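You operate a simulated robot arm through the tools that you are given. There is no shell and no other tool.

You are at the controls of a simulated robot arm. One attempt, no reset.

## Task
Mix blue and yellow dye in the dye trough, one press each, and dye the paper in the green clamp.
Fine: use the dye box's dial and green button, blue first, the dial ends on yellow; stir out the streaks, park the paddle, stand the clamp on the teal rack; the other clamps and controls stay. Set down upright: what you pick out.

The check looks at the end state, three seconds after you hand in, the way a careful person would. Anything else that was tipped, shoved, dropped, spilled or broken makes it a failure.

## Robot
A 7-joint arm with a two-finger parallel gripper, fixed in place. Base frame: the origin is on the floor under the middle of its stand, x ahead of it, y to its left, z up; the work surface is at about z = 0.8. Units: m, degrees, N and s.
With the tool pointing down near the work surface it reaches from about 0.24 to 0.68 m from the base axis. Its first joint turns from -66.0 to 66.0 degrees. Payload 2.4 kg.
The tool frame sits at the grasp point between the pads (the TCP): z along the fingers, y along the line on which they close. The tips reach 0.03 m beyond it. Largest opening 0.094 m; finger width 0.028, thickness 0.01; the body of the gripper, 0.05 by 0.096 m, starts 0.055 m behind the TCP.
Orientation is told as [roll, pitch, yaw] about the base's x, y, z axes, in that order, counted from this pose: with the fingers straight down and closing along the base's y, the tool's x points along the base's -x, its y along +y and its z along -z.

## Interface
- The arm moves only by the tool move_arm. Its argument "deltas" is a list of rows, each a list of 7 numbers: the gripper command, from -1 (shut) to 1 (fully open), values between in proportion, then the shift along the tool's x, y, z in m, then the turn, a rotation vector about the tool's x, y, z in degrees. In form: [[gripper, x, y, z, ax, ay, az], ...]. A call has 1 to 20 rows; each row shifts and turns the commanded pose from where the row before left it, along the tool's axes as they then stand. A row lasts 0.2 s, in which the tool goes at most 0.05 m and 8.6 degrees; a call with a longer step from one row to the next is refused whole, and so is a gripper value outside its range. Where a pose cannot be reached the arm comes as near as it can. A force on the tool above 40 N (or 10 N above the force at the start of the call, whichever is more), or a blocked arm, ends the call early, and 0.2 s more pass. Each finger travels about 0.153 m/s and halts on what it meets, pressing with about 44 N; the grip force reading is that of the motor and also rises with nothing between the fingers. The clock runs only during rows and for 0.2 s after the last one: add rows that do not move to give the fingers time. The reply holds the time, the measured pose of the TCP, the force on the tool along the base axes, the opening and the grip force, in the units named above and with some noise, with the torque about the TCP (base axes, N m) and any sound that the robot's microphone picked up, and new pictures: "pictures" is both (left out), scene, wrist or none.
- Cameras (640 x 400 px; columns grow to the right, rows downward): "scene" is fixed at [0.0491, 0.4814, 1.4407]; the picture's right is [-0.65, -0.76, 0.00], its down [-0.45, 0.38, -0.81] and it looks along [0.61, -0.53, -0.59] (base axes); focal length 339 px, centre (320, 200). "wrist" rides on the gripper at [0.076, 0.014, -0.102] in the tool frame; the picture's right is [-0.18, 0.98, 0.00], its down [-0.75, -0.14, -0.64] and it looks along [-0.63, -0.12, 0.77] (tool axes); focal length 243 px, centre (320, 200). There is no depth. A picture from a camera that has moved, and an enlarged one, comes with that camera's place and axes in the base frame and with its lens.
- close_up(camera, box): a new picture of the part [left, top, right, bottom] of that camera's present view, enlarged. The clock stands still meanwhile.
- close_job(): hands the job in; it is judged then, once.

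Places have to be worked out from the pictures, the camera data and where the tool is seen. Open the gripper and draw the arm clear of the work before you hand the job in, unless the task says otherwise.

The tools are called after "Request:" as a command line: name --pt "numbers of a row" for each row, then --argument value for the rest, lists and objects as JSON in quotes. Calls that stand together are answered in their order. move_arm: Moves the arm, as the interface text tells. Its arguments: {"type":"object","properties":{"deltas":{"type":"array"},"pictures":{"type":"string","enum":["both","scene","wrist","none"]}},"required":["deltas"]} The other tools are called the same way: close_up (camera, box) takes an enlarged picture of a part of a camera's view; close_job () hands the job in.

At the start:

```text
time: 0.0
eef_pos: [0.2836, -0.2685, 1.1885]
orientation: [0.1, 0.0, 0.0]
wrist_force: [-0.1, 1.2, 0.5]
torque: [0.02, 0.02, 0.0]
gripper_width: 0.0943
grip_force: 0.0
```

scene: 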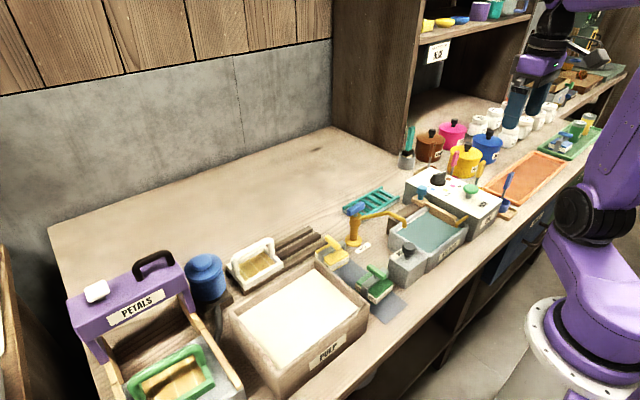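
wrist: 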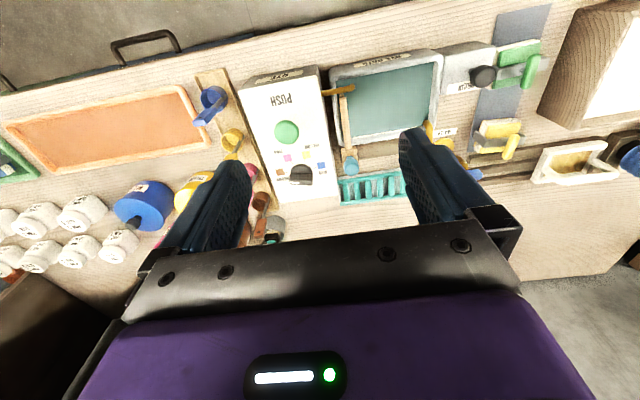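

I'll begin by looking closely at the work area in both cameras before moving anything.

Request:
close_up --camera "scene" --box '[300, 150, 540, 300]'

Request:
close_up --camera "wrist" --box '[190, 30, 430, 220]'

Request:
close_up --camera "wrist" --box '[320, 20, 560, 210]'

Request:
close_up --camera "scene" --box '[50, 200, 420, 400]'

```text
2.67 times, centred on (420, 225) of scene
camera zoom: at [0.0491, 0.4814, 1.4407], right [-0.65, -0.76, 0.0], down [-0.45, 0.38, -0.81], along [0.61, -0.53, -0.59], focal length 904 px, centre (53, 133)
```

zoom: 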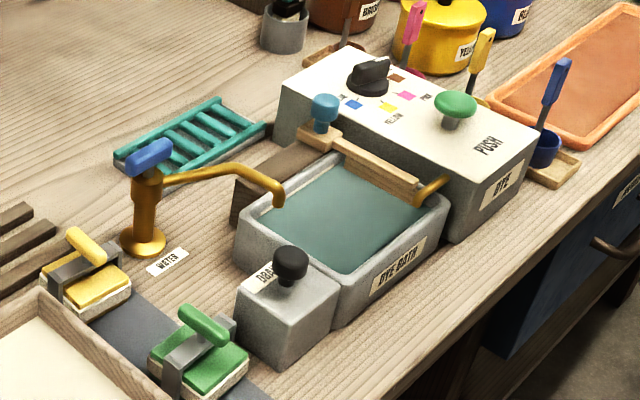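

```text
2.11 times, centred on (310, 125) of wrist
camera zoom: at [0.2078, -0.2545, 1.2898], right [0.18, 0.98, 0.0], down [0.75, -0.14, 0.64], along [0.63, -0.12, -0.77], focal length 511 px, centre (341, 358)
```

zoom: 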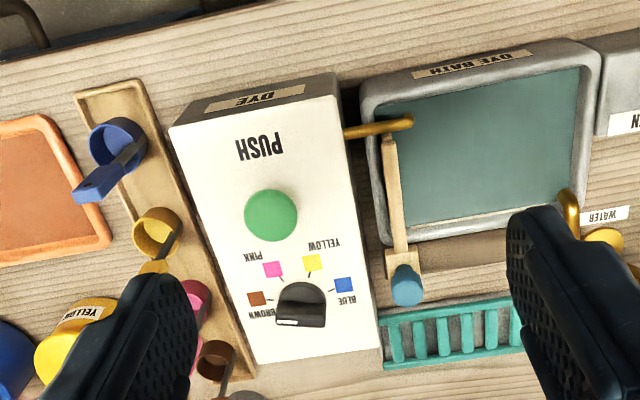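

```text
2.11 times, centred on (440, 115) of wrist
camera zoom: at [0.2078, -0.2545, 1.2898], right [0.18, 0.98, 0.0], down [0.75, -0.14, 0.64], along [0.63, -0.12, -0.77], focal length 511 px, centre (67, 379)
```

zoom: 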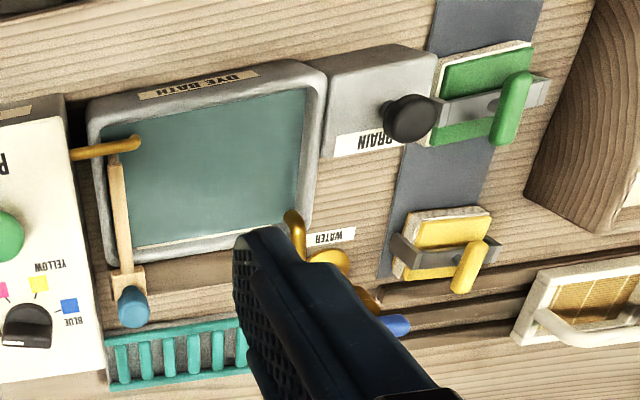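

```text
1.73 times, centred on (235, 300) of scene
camera zoom: at [0.0491, 0.4814, 1.4407], right [-0.65, -0.76, 0.0], down [-0.45, 0.38, -0.81], along [0.61, -0.53, -0.59], focal length 586 px, centre (467, 27)
```

zoom: 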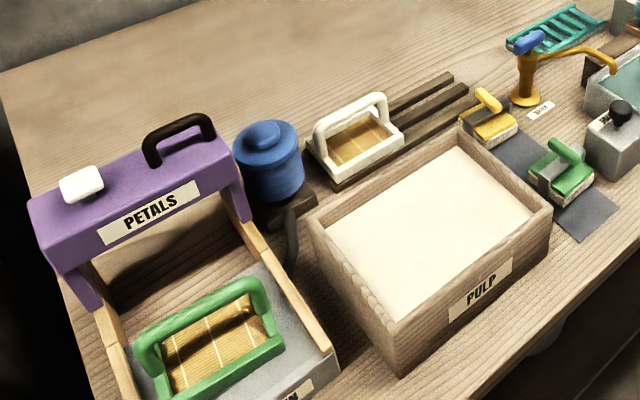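

The dye box is at about (0.36..0.46, -0.34) with the button top at z≈0.92, the paddle knob is near (0.455,-0.244,0.90), and the green clamp's handle is near (0.354,0.048,0.87). I lower the arm over the box/trough area to get a sharper wrist view.

Request:
move_arm --pt "1 0 0.0 0.04 0 0 0" --pt "1 0 0.0 0.04 0 0 0" --pt "1 0 0.0 0.04 0 0 0" --pt "1 0 0 0.02 0 0 0" --pt "1 0 0 0 0 0 0" --pictures "wrist"

```text
time: 1.2
eef_pos: [0.2827, -0.2691, 1.0466]
orientation: [0.0, 0.0, 0.1]
wrist_force: [0.4, -0.2, 0.2]
torque: [-0.03, 0.01, -0.04]
gripper_width: 0.0938
grip_force: 0.0
camera wrist: at [0.2073, -0.254, 1.1487], right [0.18, 0.98, 0.0], down [0.75, -0.14, 0.64], along [0.63, -0.12, -0.77], focal length 243 px, centre (320, 200)
```

wrist: 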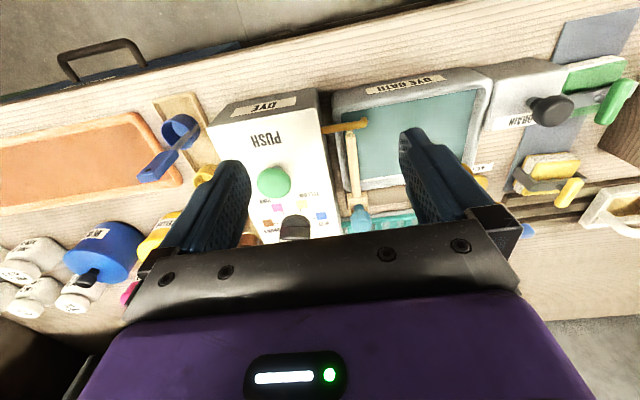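

Request:
close_up --camera "wrist" --box '[200, 70, 400, 250]'

Request:
close_up --camera "wrist" --box '[230, 170, 350, 250]'

Request:
close_up --camera "scene" --box '[400, 155, 500, 240]'

```text
2.22 times, centred on (300, 160) of wrist
camera zoom: at [0.2073, -0.254, 1.1487], right [0.18, 0.98, 0.0], down [0.75, -0.14, 0.64], along [0.63, -0.12, -0.77], focal length 539 px, centre (364, 289)
```

zoom: 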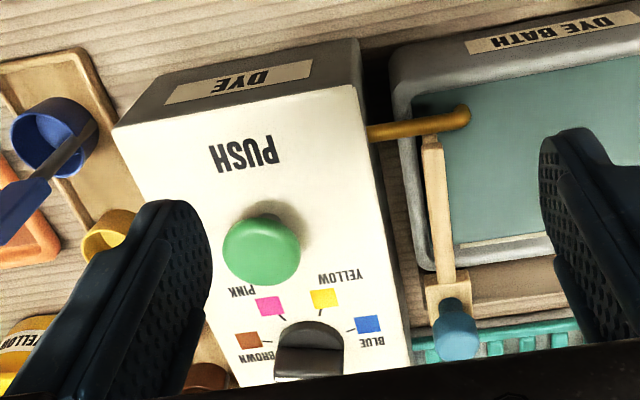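

```text
5.00 times, centred on (290, 210) of wrist
camera zoom: at [0.2073, -0.254, 1.1487], right [0.18, 0.98, 0.0], down [0.75, -0.14, 0.64], along [0.63, -0.12, -0.77], focal length 1213 px, centre (470, 150)
```

zoom: 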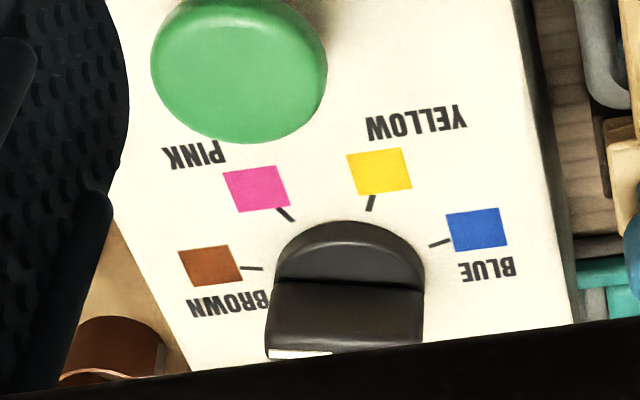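

```text
4.71 times, centred on (450, 198) of scene
camera zoom: at [0.0491, 0.4814, 1.4407], right [-0.65, -0.76, 0.0], down [-0.45, 0.38, -0.81], along [0.61, -0.53, -0.59], focal length 1596 px, centre (-292, 212)
```

zoom: 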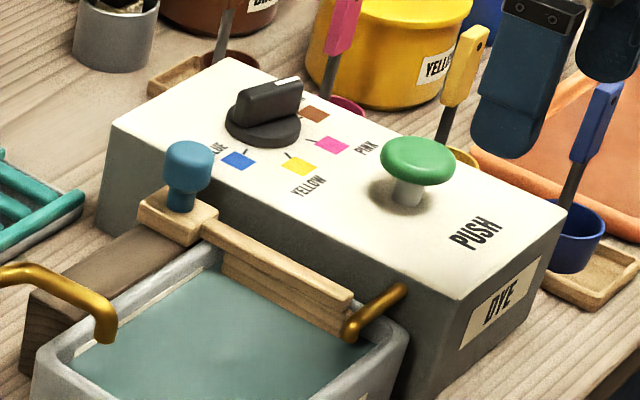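

The dial's white mark points at brown (-y side), with detents at about ±25° and ±75° around the dial centre (0.4605,-0.339); box top at z≈0.889. I move above the dial and yaw the tool by about +75° so that the fingers can straddle the dial's bar.

Request:
move_arm --pt "1 -0.0355 -0.014 0 0 0 0" --pt "1 -0.0355 -0.014 0 0 0 0" --pt "1 -0.0355 -0.014 0 0 0 0" --pt "1 -0.0355 -0.014 0 0 0 0" --pt "1 -0.0355 -0.014 0 0 0 0" --pt "1 0 0 0 0 0 -8.4" --pt "1 0 0 0 0 0 -8.4" --pt "1 0 0 0 0 0 -8.4" --pt "1 0 0 0 0 0 -8.4" --pt "1 0 0 0 0 0 -8.4" --pt "1 0 0 0 0 0 -8.4" --pt "1 0 0 0 0 0 -8.4" --pt "1 0 0 0 0 0 -8.4" --pt "1 0 0 0 0 0 -8.4" --pt "1 0 0 0 0 0 0"

```text
time: 4.4
eef_pos: [0.4604, -0.3385, 1.0478]
orientation: [0.0, 0.0, 75.8]
wrist_force: [0.9, 0.1, 0.8]
torque: [0.03, -0.03, 0.0]
gripper_width: 0.094
grip_force: 0.0
camera wrist: at [0.4289, -0.4091, 1.15], right [-0.91, 0.42, 0.0], down [0.32, 0.7, 0.64], along [0.27, 0.58, -0.77], focal length 243 px, centre (320, 200)
```

scene: 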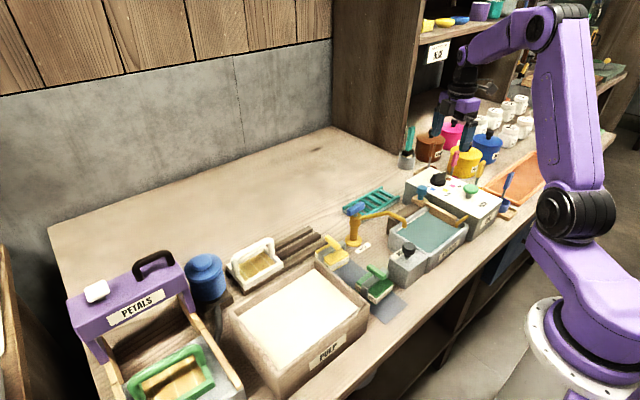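
wrist: 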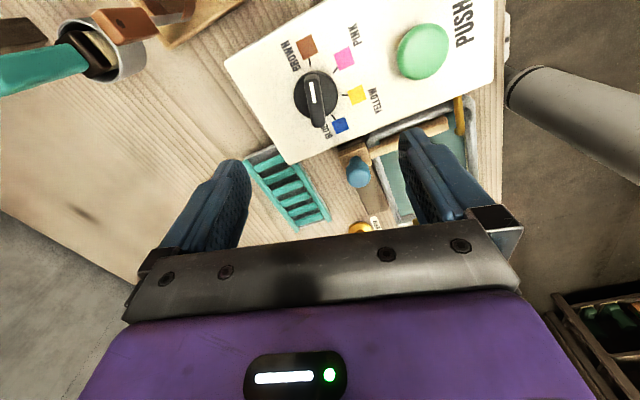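

The yaw is reached. I take a close look at the dial and its surroundings from this angle.

Request:
close_up --camera "wrist" --box '[230, 10, 430, 170]'

Request:
close_up --camera "wrist" --box '[230, 90, 430, 235]'

```text
2.50 times, centred on (330, 90) of wrist
camera zoom: at [0.4289, -0.4091, 1.15], right [-0.91, 0.42, 0.0], down [0.32, 0.7, 0.64], along [0.27, 0.58, -0.77], focal length 606 px, centre (295, 475)
```

zoom: 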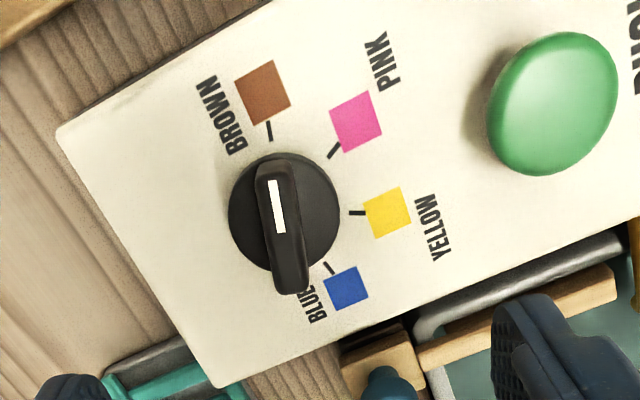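

```text
2.76 times, centred on (330, 162) of wrist
camera zoom: at [0.4289, -0.4091, 1.15], right [-0.91, 0.42, 0.0], down [0.32, 0.7, 0.64], along [0.27, 0.58, -0.77], focal length 669 px, centre (292, 303)
```

zoom: 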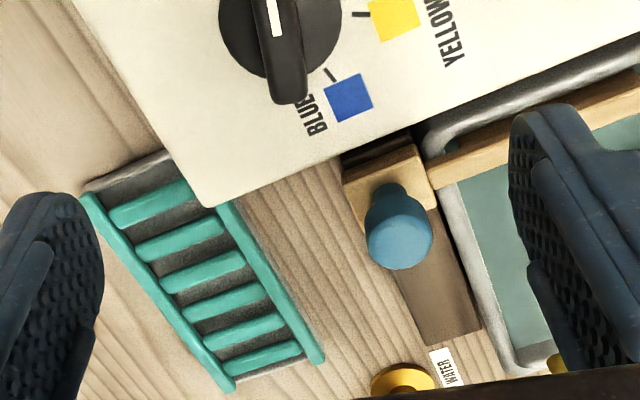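

The white mark clearly points to brown. Cross-checking views puts the box top at z≈0.885 and the dial axis at about (0.4645,-0.341). I centre on it, narrow the fingers to ~5 cm and go down to just above the bar.

Request:
move_arm --pt "0.1 0.0014 -0.0045 0.02 0 0 0" --pt "0.1 0 0 0.03 0 0 0" --pt "0.1 0 0 0.03 0 0 0" --pt "0.1 0 0 0.008 0 0 0" --pt "0.1 0 0 0 0 0 0" --pictures "both"

Request:
close_up --camera "scene" --box '[390, 110, 510, 230]'

Request:
close_up --camera "wrist" --box '[200, 80, 440, 240]'

```text
time: 5.6
eef_pos: [0.466, -0.3413, 0.9593]
orientation: [0.1, 0.0, 75.7]
wrist_force: [-0.2, 0.6, 0.2]
torque: [0.01, -0.01, -0.03]
gripper_width: 0.0519
grip_force: 0.0
camera wrist: at [0.4332, -0.4114, 1.0618], right [-0.91, 0.42, 0.0], down [0.32, 0.7, 0.64], along [0.27, 0.58, -0.77], focal length 243 px, centre (320, 200)
```

scene: 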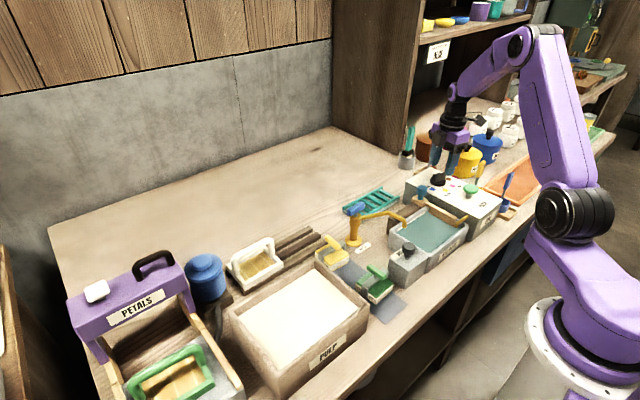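
wrist: 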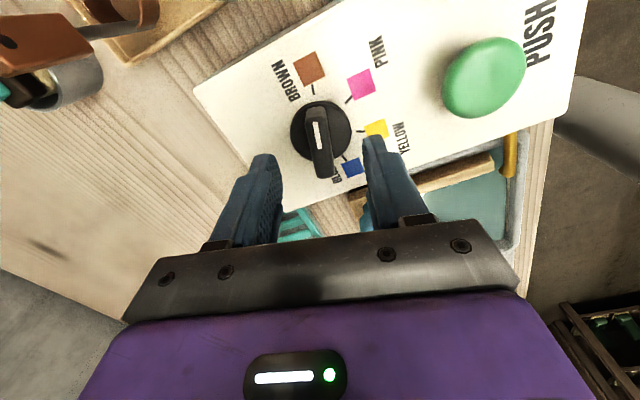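

```text
3.33 times, centred on (450, 170) of scene
camera zoom: at [0.0491, 0.4814, 1.4407], right [-0.65, -0.76, 0.0], down [-0.45, 0.38, -0.81], along [0.61, -0.53, -0.59], focal length 1130 px, centre (-113, 300)
```

zoom: 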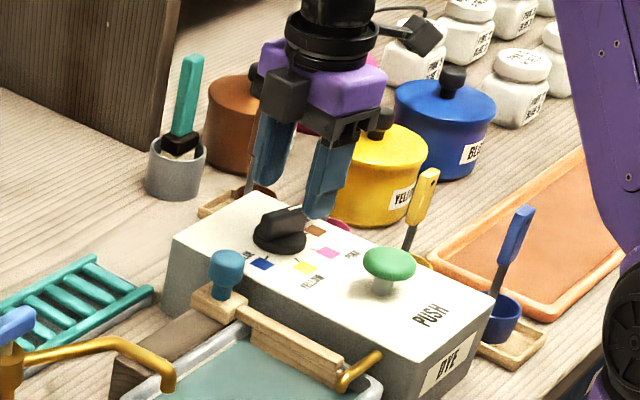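

```text
2.50 times, centred on (320, 160) of wrist
camera zoom: at [0.4332, -0.4114, 1.0618], right [-0.91, 0.42, 0.0], down [0.32, 0.7, 0.64], along [0.27, 0.58, -0.77], focal length 606 px, centre (320, 300)
```

zoom: 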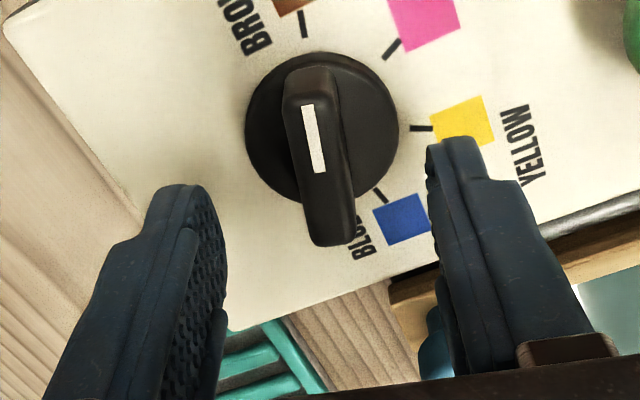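

The bar lies centred between the fingers. I descend ~32 mm so that the tips flank the bar, then close gently on it.

Request:
move_arm --pt "0.1 0.0015 0 0.016 0 0 0" --pt "0.1 0 0 0.016 0 0 0" --pt "0.1 0 0 0 0 0 0" --pt "-0.3 0 0 0 0 0 0" --pt "-0.6 0 0 0 0 0 0" --pt "-0.8 0 0 0 0 0 0" --pt "-0.8 0 0 0 0 0 0" --pictures "both"

```text
time: 7.2
eef_pos: [0.4646, -0.3427, 0.9277]
orientation: [0.0, 0.0, 75.4]
wrist_force: [2.5, 0.7, -1.6]
torque: [-0.5, 0.15, -1.35]
gripper_width: 0.0137
grip_force: 45.3
camera wrist: at [0.4323, -0.4122, 1.0299], right [-0.91, 0.42, 0.0], down [0.33, 0.69, 0.64], along [0.27, 0.58, -0.77], focal length 243 px, centre (320, 200)
```

scene: 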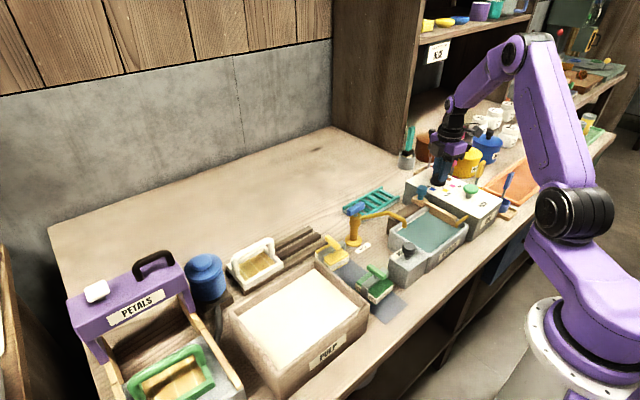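
wrist: 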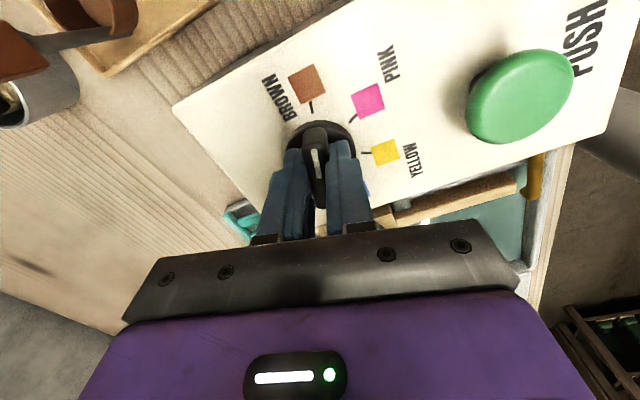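

The bar is gripped (13.7 mm). I turn the dial toward blue, first about half way, watching yaw and torque.

Request:
move_arm --pt "-0.8 0 0 0 0 0 6" --pt "-0.8 0 0 0 0 0 8" --pt "-0.8 0 0 0 0 0 8" --pt "-0.8 0 0 0 0 0 8" --pt "-0.8 0 0 0 0 0 8" --pt "-0.8 0 0 0 0 0 8" --pt "-0.8 0 0 0 0 0 4.4" --pt "-0.8 0 0 0 0 0 0" --pictures "wrist"

```text
time: 9.0
eef_pos: [0.463, -0.3412, 0.9277]
orientation: [0.3, 0.1, 25.2]
wrist_force: [-18.5, 18.4, 6.8]
torque: [0.23, -1.08, 0.03]
gripper_width: 0.0136
grip_force: 44.4
camera wrist: at [0.3894, -0.3607, 1.0301], right [-0.25, 0.97, 0.0], down [0.74, 0.19, 0.64], along [0.62, 0.16, -0.77], focal length 243 px, centre (320, 200)
```

wrist: 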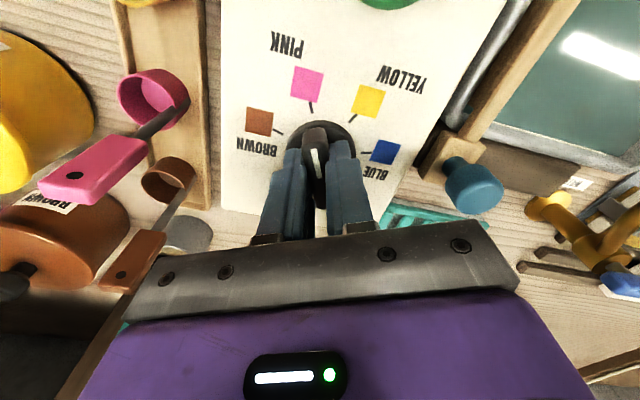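

The dial now points at pink with ~25 N of side load, telling me that the true axis is ~2 mm toward (-x,+y). I shift the command to relieve it and keep turning toward blue via yellow.

Request:
move_arm --pt "-0.8 0.001 0.0027 0 0 0 0" --pt "-0.8 0 0 0 0 0 7" --pt "-0.8 0 0 0 0 0 8" --pt "-0.8 0 0 0 0 0 8" --pt "-0.8 0 0 0 0 0 8" --pt "-0.8 0 0 0 0 0 8" --pt "-0.8 0 0 0 0 0 8" --pt "-0.8 0 0 0 0 0 3" --pt "-0.8 0 0 0 0 0 0" --pictures "wrist"

```text
time: 11.0
eef_pos: [0.4631, -0.3391, 0.9272]
orientation: [0.1, 0.0, -24.7]
wrist_force: [0.3, 19.6, -4.2]
torque: [-0.1, -0.87, 0.02]
gripper_width: 0.014
grip_force: 45.6
camera wrist: at [0.4007, -0.2941, 1.03], right [0.58, 0.82, 0.0], down [0.63, -0.44, 0.64], along [0.52, -0.37, -0.77], focal length 243 px, centre (320, 200)
```

wrist: 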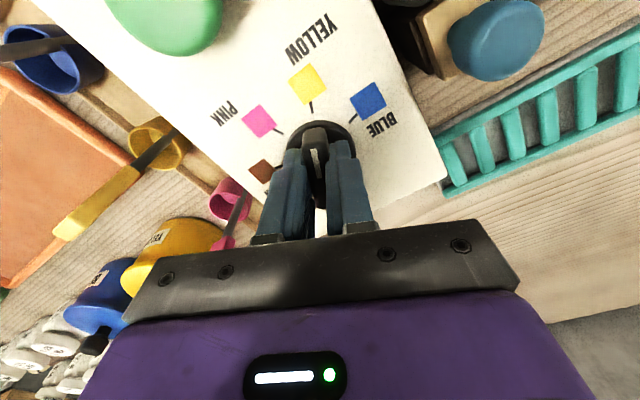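

It now points at yellow. I relieve the +y load by 2 mm and continue 50° to blue.

Request:
move_arm --pt "-0.8 0.0008 0.0018 0 0 0 0" --pt "-0.8 0 0 0 0 0 7" --pt "-0.8 0 0 0 0 0 8" --pt "-0.8 0 0 0 0 0 8" --pt "-0.8 0 0 0 0 0 8" --pt "-0.8 0 0 0 0 0 8" --pt "-0.8 0 0 0 0 0 8" --pt "-0.8 0 0 0 0 0 3.5" --pt "-0.8 0 0 0 0 0 0" --pictures "wrist"

```text
time: 13.0
eef_pos: [0.4644, -0.3377, 0.9273]
orientation: [0.1, -0.1, -75.1]
wrist_force: [22.1, 7.5, -7.2]
torque: [0.23, -0.19, 0.46]
gripper_width: 0.0137
grip_force: 45.2
camera wrist: at [0.4593, -0.26, 1.0298], right [1.0, 0.07, 0.0], down [0.06, -0.76, 0.64], along [0.05, -0.64, -0.77], focal length 243 px, centre (320, 200)
```

wrist: 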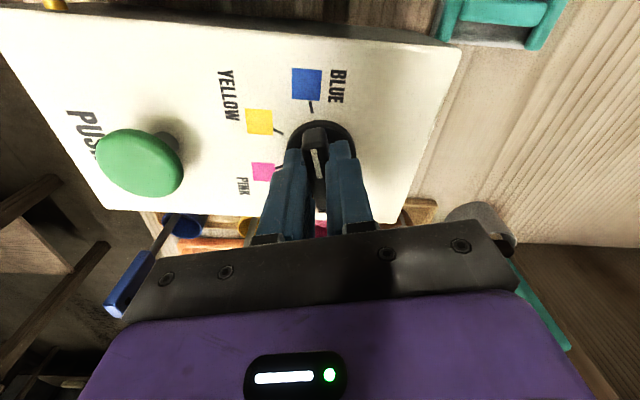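

The dial is on blue. I open, rise straight up and check that the dial stayed.

Request:
move_arm --pt "-0.5 0 0 0 0 0 0" --pt "0.0 0 0 0 0 0 0" --pt "0.1 0 0 0 0 0 0" --pt "0.1 0 0 -0.03 0 0 0" --pt "0.1 0 0 -0.04 0 0 0" --pt "0.1 0 0 0 0 0 0" --pictures "both"

Request:
close_up --camera "wrist" --box '[80, 30, 480, 230]'

Request:
close_up --camera "scene" --box '[390, 110, 510, 230]'

```text
time: 14.4
eef_pos: [0.4626, -0.3381, 0.9981]
orientation: [0.0, 0.0, -75.4]
wrist_force: [-0.7, 1.2, 0.8]
torque: [0.02, -0.01, 0.0]
gripper_width: 0.0517
grip_force: 0.0
camera wrist: at [0.4582, -0.2609, 1.1001], right [1.0, 0.07, 0.0], down [0.06, -0.76, 0.64], along [0.05, -0.64, -0.77], focal length 243 px, centre (320, 200)
```

scene: 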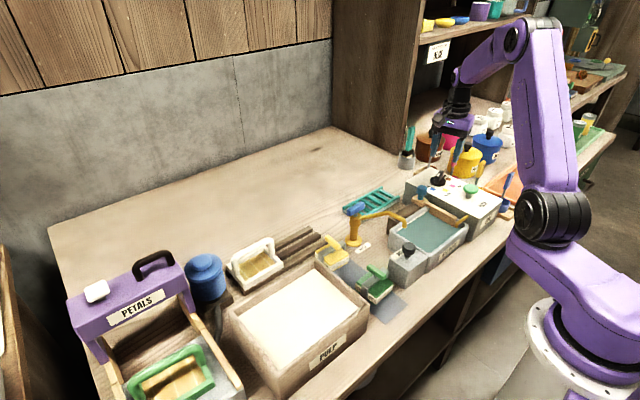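
wrist: 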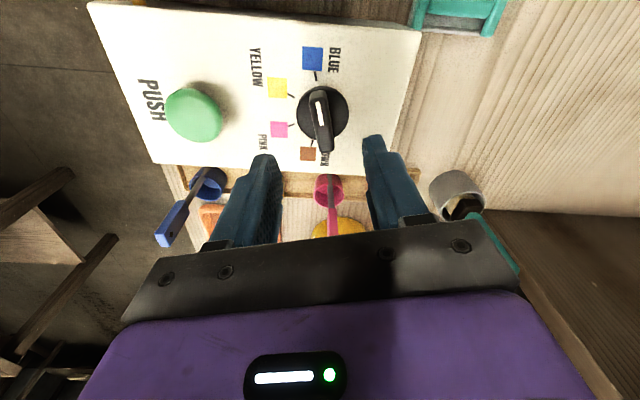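

```text
1.60 times, centred on (280, 130) of wrist
camera zoom: at [0.4582, -0.2609, 1.1001], right [1.0, 0.07, 0.0], down [0.06, -0.76, 0.64], along [0.05, -0.64, -0.77], focal length 388 px, centre (384, 312)
```

zoom: 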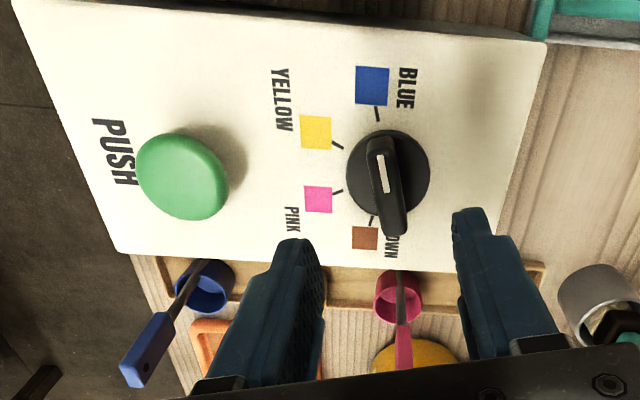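

```text
3.33 times, centred on (450, 170) of scene
camera zoom: at [0.049, 0.4814, 1.4407], right [-0.65, -0.76, 0.0], down [-0.45, 0.38, -0.81], along [0.61, -0.53, -0.59], focal length 1130 px, centre (-113, 300)
```

zoom: 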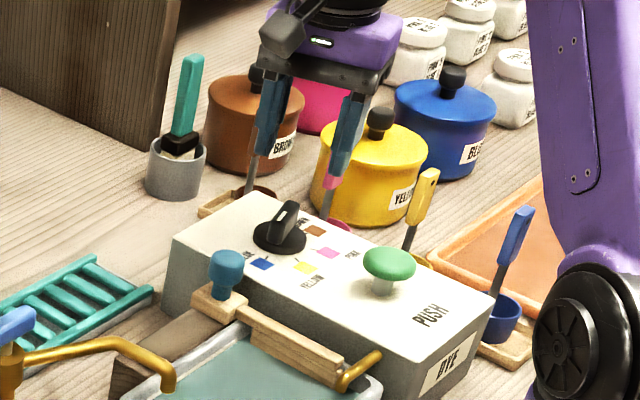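

The dial holds on blue. I close the fingers and move them above the green button at about (0.3645,-0.338).

Request:
move_arm --pt "-1 0.0062 -0.0237 0 0 0 0" --pt "-1 0.0062 -0.0237 0 0 0 0" --pt "-1 0.0062 -0.0237 0 0 0 0" --pt "-1 0.0061 -0.0237 0 0 0 0" --pt "-1 0 0 0.03 0 0 0" --pt "-1 0 0 0.01 0 0 0" --pt "-1 0 0 0 0 0 0" --pictures "both"

Request:
close_up --camera "scene" --box '[390, 110, 510, 230]'

```text
time: 16.0
eef_pos: [0.3634, -0.3378, 0.9575]
orientation: [0.0, 0.0, -75.3]
wrist_force: [0.5, -0.1, 0.1]
torque: [-0.02, 0.0, -0.01]
gripper_width: 0.0
grip_force: 32.3
camera wrist: at [0.3596, -0.2606, 1.0601], right [1.0, 0.07, 0.0], down [0.06, -0.76, 0.64], along [0.05, -0.64, -0.77], focal length 243 px, centre (320, 200)
```

scene: 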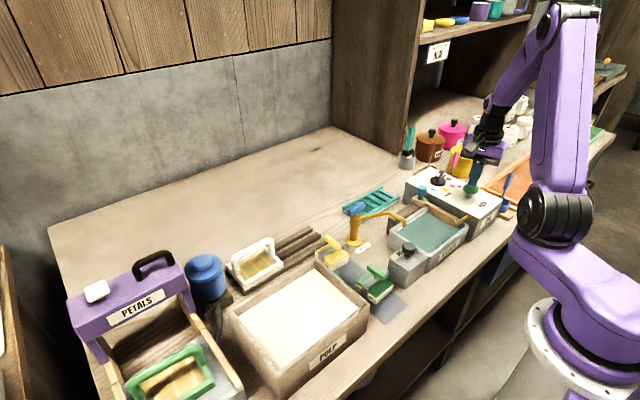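
wrist: 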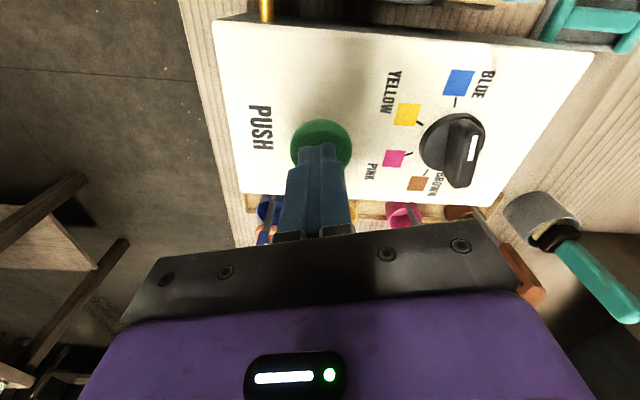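

```text
3.33 times, centred on (450, 170) of scene
camera zoom: at [0.0491, 0.4814, 1.4407], right [-0.65, -0.76, 0.0], down [-0.45, 0.38, -0.81], along [0.61, -0.53, -0.59], focal length 1130 px, centre (-113, 300)
```

zoom: 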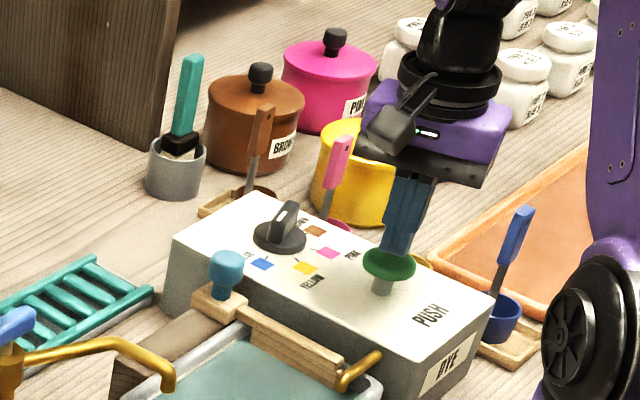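

The closed fingertips hang ~1 cm above the button centre. I press down in small steps and watch force and sound.

Request:
move_arm --pt "-1 0 0 0.006 0 0 0" --pt "-1 0 0 0.005 0 0 0" --pt "-1 0 0 0.004 0 0 0" --pt "-1 0 0 0.003 0 0 0" --pt "-1 0 0 0 0 0 0" --pictures "scene"

```text
time: 17.2
eef_pos: [0.3642, -0.3389, 0.9398]
orientation: [0.0, 0.0, -75.2]
wrist_force: [0.4, 2.9, 4.7]
torque: [0.07, 0.01, 0.02]
gripper_width: 0.0
grip_force: 32.9
heard: click
```

scene: 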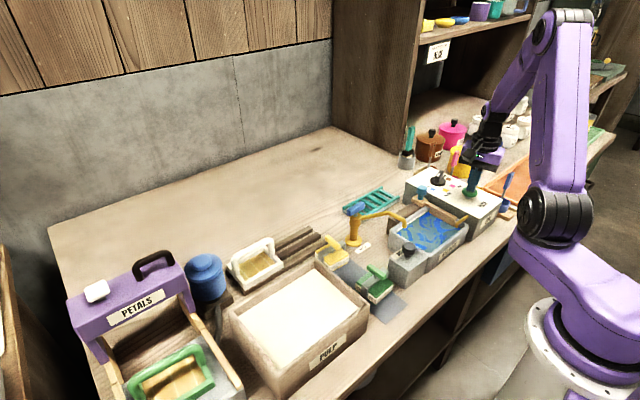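

A click was heard and blue streaks appeared in the trough: the blue press worked. I rise straight off the button at once.

Request:
move_arm --pt "-1 0 0 -0.03 0 0 0" --pt "-1 0 0 -0.03 0 0 0" --pt "-1 0 0 0 0 0 0" --pictures "both"

Request:
close_up --camera "scene" --box '[370, 150, 510, 280]'

```text
time: 18.0
eef_pos: [0.3635, -0.3397, 1.0004]
orientation: [0.0, 0.0, -75.3]
wrist_force: [0.0, -0.8, -0.4]
torque: [0.04, 0.02, 0.01]
gripper_width: 0.0001
grip_force: 33.4
camera wrist: at [0.3597, -0.2621, 1.1019], right [1.0, 0.07, 0.0], down [0.06, -0.76, 0.64], along [0.05, -0.64, -0.77], focal length 243 px, centre (320, 200)
```

scene: 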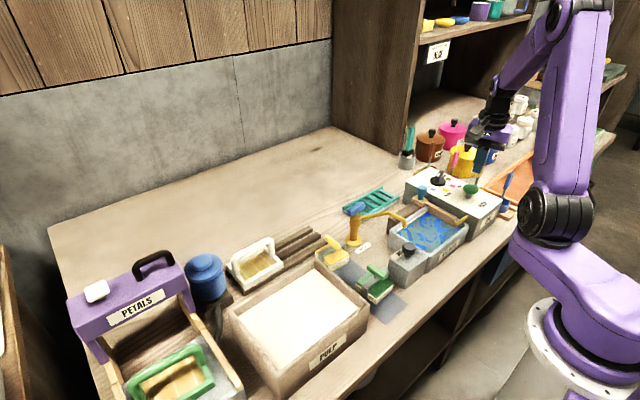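
wrist: 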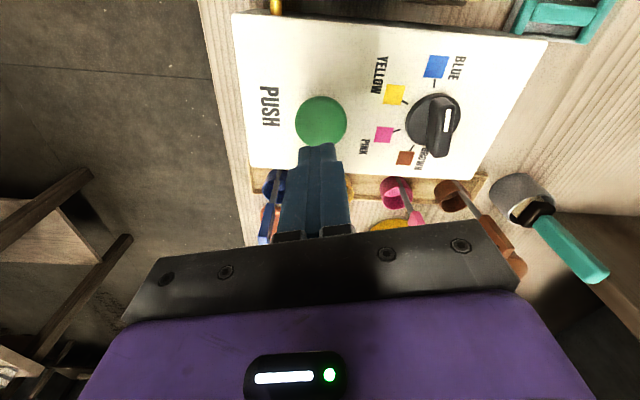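

```text
3.08 times, centred on (440, 215) of scene
camera zoom: at [0.049, 0.4814, 1.4407], right [-0.65, -0.76, 0.0], down [-0.45, 0.38, -0.81], along [0.61, -0.53, -0.59], focal length 1043 px, centre (-49, 154)
```

zoom: 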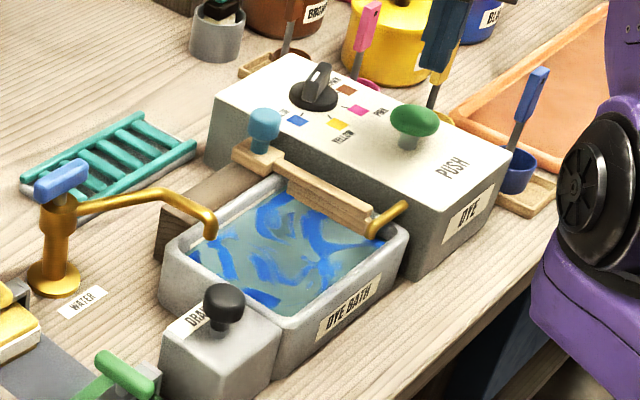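

Button is back up, blue streaks present. I return above the dial with fingers opened to 5 cm and descend to just above the bar.

Request:
move_arm --pt "0.1 -0.0081 0.0325 0 0 0 0" --pt "0.1 -0.0081 0.0325 0 0 0 0" --pt "0.1 -0.0081 0.0325 0 0 0 0" --pt "0.1 0 0 0.03 0 0 0" --pt "0.1 0 0 0.01 0 0 0" --pt "0.1 0 0 0 0 0 0" --pictures "wrist"

Request:
close_up --camera "wrist" --box '[200, 80, 440, 240]'

```text
time: 19.4
eef_pos: [0.4646, -0.3388, 0.9576]
orientation: [0.0, 0.0, -75.4]
wrist_force: [-0.2, 0.3, -0.6]
torque: [0.02, 0.03, -0.03]
gripper_width: 0.0516
grip_force: 0.0
camera wrist: at [0.4602, -0.2611, 1.0614], right [1.0, 0.07, 0.0], down [0.06, -0.76, 0.64], along [0.05, -0.64, -0.77], focal length 243 px, centre (320, 200)
```

wrist: 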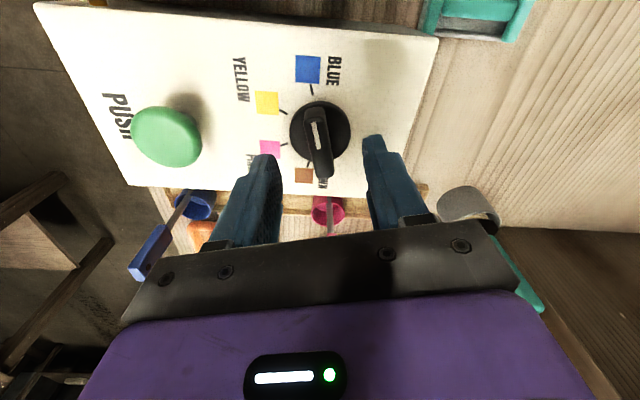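

```text
2.50 times, centred on (320, 160) of wrist
camera zoom: at [0.4602, -0.2611, 1.0614], right [1.0, 0.07, 0.0], down [0.06, -0.76, 0.64], along [0.05, -0.64, -0.77], focal length 606 px, centre (320, 300)
```

zoom: 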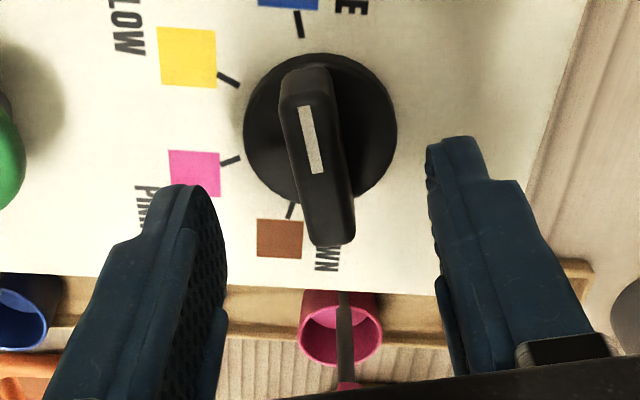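

Aligned the same way as before. I descend, grip the bar and turn it back 50° to yellow.

Request:
move_arm --pt "0.1 0 0 0.015 0 0 0" --pt "0.1 0 0 0.015 0 0 0" --pt "0.1 0 0 0 0 0 0" --pt "-0.3 0 0 0 0 0 0" --pt "-0.6 0 0 0 0 0 0" --pt "-0.8 0 0 0 0 0 0" --pt "-0.8 0 0 0 0 0 0" --pictures "none"

```text
time: 21.0
eef_pos: [0.4656, -0.3376, 0.9277]
orientation: [-0.2, 0.0, -75.2]
wrist_force: [-3.4, -0.4, 0.0]
torque: [0.08, 0.03, 0.66]
gripper_width: 0.0139
grip_force: 45.2
```

Gripped with almost no side load. I turn to yellow now.

Request:
move_arm --pt "-0.8 0 0 0 0 0 -7" --pt "-0.8 0 0 0 0 0 -8" --pt "-0.8 0 0 0 0 0 -8" --pt "-0.8 0 0 0 0 0 -8" --pt "-0.8 0 0 0 0 0 -8" --pt "-0.8 0 0 0 0 0 -8" --pt "-0.8 0 0 0 0 0 -3.3" --pt "-0.8 0 0 0 0 0 0" --pictures "wrist"

Request:
close_up --camera "wrist" --box '[200, 50, 440, 210]'

```text
time: 22.8
eef_pos: [0.4637, -0.3401, 0.9278]
orientation: [0.0, 0.1, -25.0]
wrist_force: [-12.6, -11.6, -18.9]
torque: [-0.6, -0.59, 0.0]
gripper_width: 0.0139
grip_force: 45.2
camera wrist: at [0.4015, -0.2939, 1.0315], right [0.58, 0.81, 0.0], down [0.62, -0.45, 0.64], along [0.52, -0.37, -0.77], focal length 243 px, centre (320, 200)
```

wrist: 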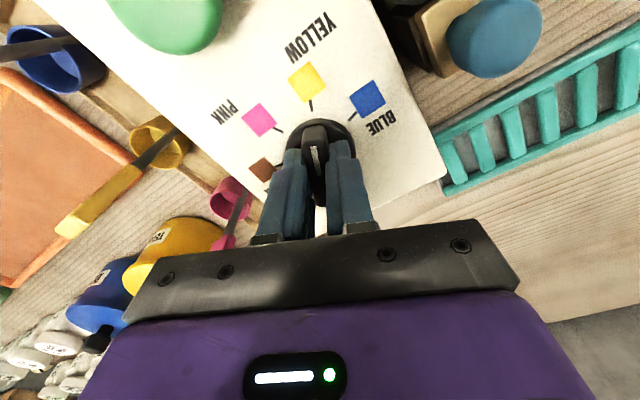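

```text
2.50 times, centred on (320, 130) of wrist
camera zoom: at [0.4015, -0.2939, 1.0315], right [0.58, 0.81, 0.0], down [0.62, -0.45, 0.64], along [0.52, -0.37, -0.77], focal length 606 px, centre (320, 375)
```

zoom: 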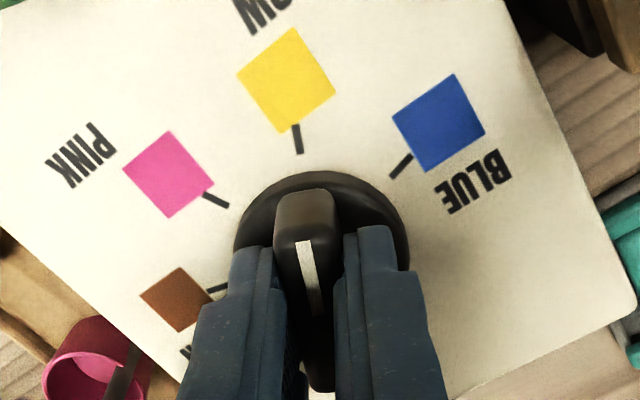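

The dial points at yellow. I release it, rise and verify.

Request:
move_arm --pt "-0.5 0 0 0 0 0 0" --pt "0.0 0 0 0 0 0 0" --pt "0.1 0 0 0 0 0 0" --pt "0.1 0 0 -0.03 0 0 0" --pt "0.1 0 0 -0.04 0 0 0" --pt "0.1 0 0 0 0 0 0" --pictures "wrist"

Request:
close_up --camera "wrist" --box '[200, 50, 440, 210]'

```text
time: 24.2
eef_pos: [0.466, -0.3381, 0.9996]
orientation: [0.0, -0.1, -25.0]
wrist_force: [0.6, 0.3, -0.1]
torque: [0.0, 0.03, 0.02]
gripper_width: 0.0517
grip_force: 0.0
camera wrist: at [0.4031, -0.2926, 1.1021], right [0.58, 0.81, 0.0], down [0.62, -0.45, 0.64], along [0.52, -0.37, -0.77], focal length 243 px, centre (320, 200)
```

wrist: 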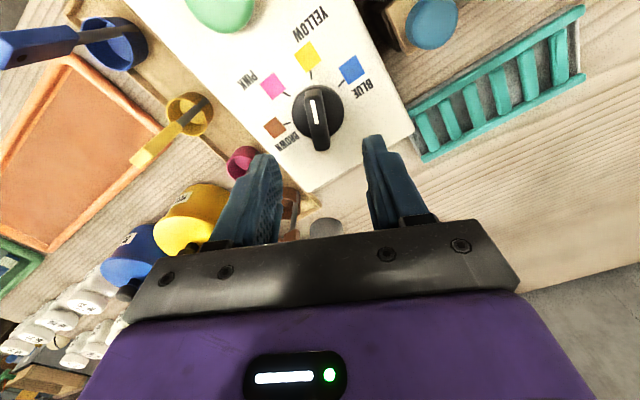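

```text
2.50 times, centred on (320, 130) of wrist
camera zoom: at [0.4031, -0.2926, 1.1021], right [0.58, 0.81, 0.0], down [0.62, -0.45, 0.64], along [0.52, -0.37, -0.77], focal length 606 px, centre (320, 375)
```

zoom: 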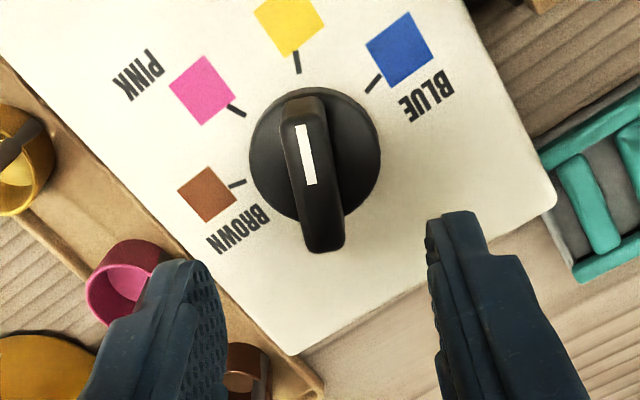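

Dial rests on yellow. I move over the button with closed fingers, press once exactly as before and lift off in the same call.

Request:
move_arm --pt "-1 0.0308 -0.0144 0 0 0 0" --pt "-1 0.0308 -0.0144 0 0 0 0" --pt "-1 0.0308 -0.0144 0 0 0 0" --pt "-1 0 0 0.025 0 0 0" --pt "-1 0 0 0.017 0 0 0" --pt "-1 0 0 0 0 0 0" --pictures "wrist"

```text
time: 25.6
eef_pos: [0.3637, -0.3376, 0.9568]
orientation: [0.0, 0.0, -25.0]
wrist_force: [0.1, -0.9, -0.2]
torque: [0.01, -0.02, 0.02]
gripper_width: 0.0
grip_force: 33.0
camera wrist: at [0.3009, -0.2923, 1.0598], right [0.58, 0.81, 0.0], down [0.62, -0.45, 0.64], along [0.52, -0.37, -0.77], focal length 243 px, centre (320, 200)
```

wrist: 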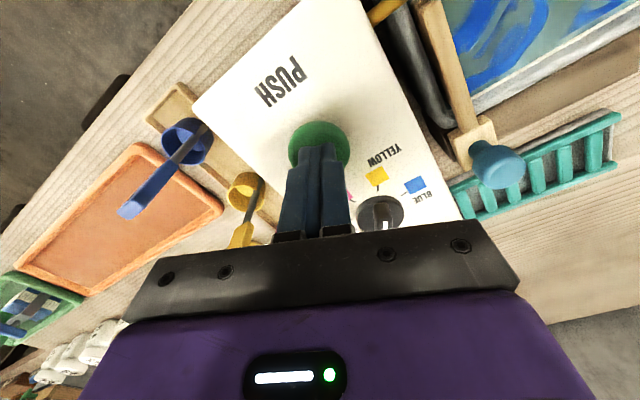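

Centred over the button; I press by the same 18 mm.

Request:
move_arm --pt "-1 0 0 0.006 0 0 0" --pt "-1 0 0 0.005 0 0 0" --pt "-1 0 0 0.004 0 0 0" --pt "-1 0 0 0.0025 0 0 0" --pt "-1 0 0 0 0 0 0" --pictures "scene"

```text
time: 26.8
eef_pos: [0.3633, -0.3376, 0.9401]
orientation: [-0.1, 0.0, -24.9]
wrist_force: [1.5, 0.8, 4.5]
torque: [0.02, -0.08, 0.01]
gripper_width: 0.0001
grip_force: 32.8
heard: click
```

scene: 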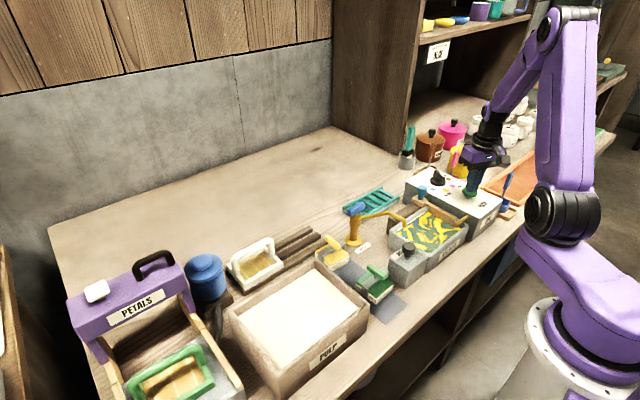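

Second click, yellow streaks appeared. I lift off, return to yaw 0 and move back to view the paddle and trough.

Request:
move_arm --pt "-1 0 0 -0.04 0 0 0" --pt "-1 0 0 -0.04 0 0 0" --pt "0 0 0 -0.03 0 0 -8.3" --pt "1 0 0 0 0 0 -8.3" --pt "1 0 0 0 0 0 -8.4" --pt "1 0.02 0.03 0 0 0 0" --pt "1 0.02 0.04 0 0 0 0" --pt "1 0.0 0.04 0 0 0 0" --pt "1 0 0 0 0 0 0" --pictures "both"

Request:
close_up --camera "wrist" --box '[190, 50, 490, 240]'

Request:
close_up --camera "scene" --box '[370, 150, 510, 280]'

```text
time: 28.8
eef_pos: [0.323, -0.2274, 1.0491]
orientation: [0.0, 0.0, 0.0]
wrist_force: [0.2, 0.5, -0.1]
torque: [0.0, -0.01, -0.01]
gripper_width: 0.0939
grip_force: 0.1
camera wrist: at [0.2478, -0.2125, 1.1515], right [0.18, 0.98, 0.0], down [0.75, -0.14, 0.64], along [0.63, -0.12, -0.77], focal length 243 px, centre (320, 200)
```

scene: 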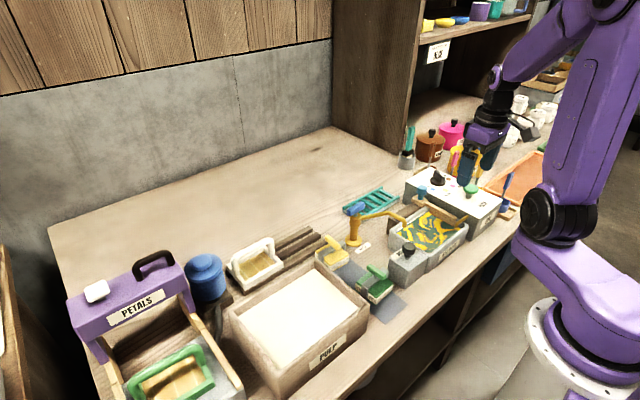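
wrist: 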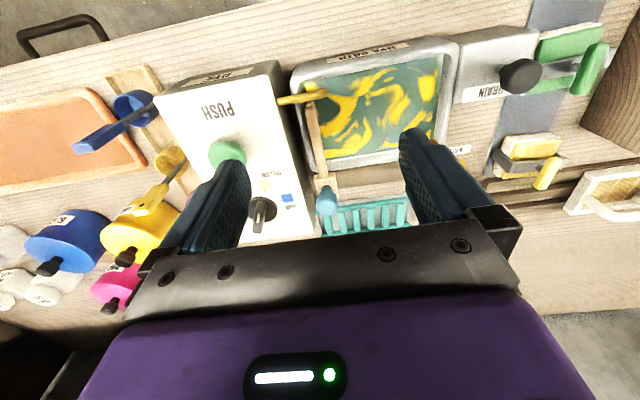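

```text
2.11 times, centred on (340, 145) of wrist
camera zoom: at [0.2478, -0.2125, 1.1515], right [0.18, 0.98, 0.0], down [0.75, -0.14, 0.64], along [0.63, -0.12, -0.77], focal length 511 px, centre (278, 316)
```

zoom: 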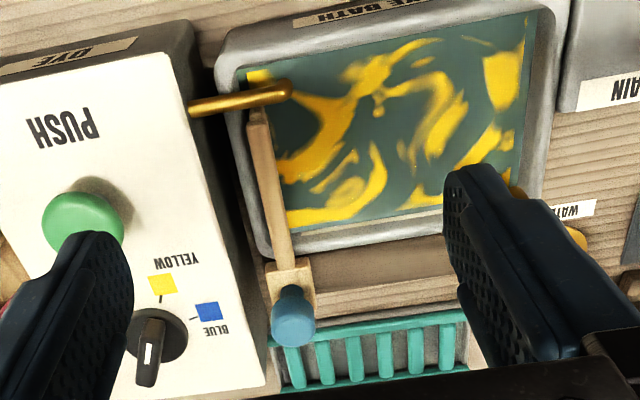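

```text
3.08 times, centred on (440, 215) of scene
camera zoom: at [0.049, 0.4814, 1.4407], right [-0.65, -0.76, 0.0], down [-0.45, 0.38, -0.81], along [0.61, -0.53, -0.59], focal length 1043 px, centre (-49, 154)
```

zoom: 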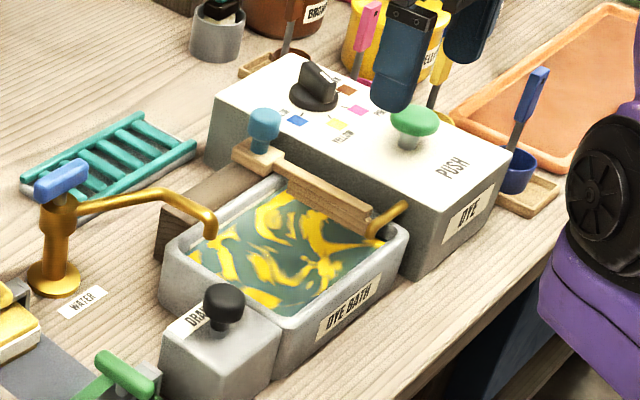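

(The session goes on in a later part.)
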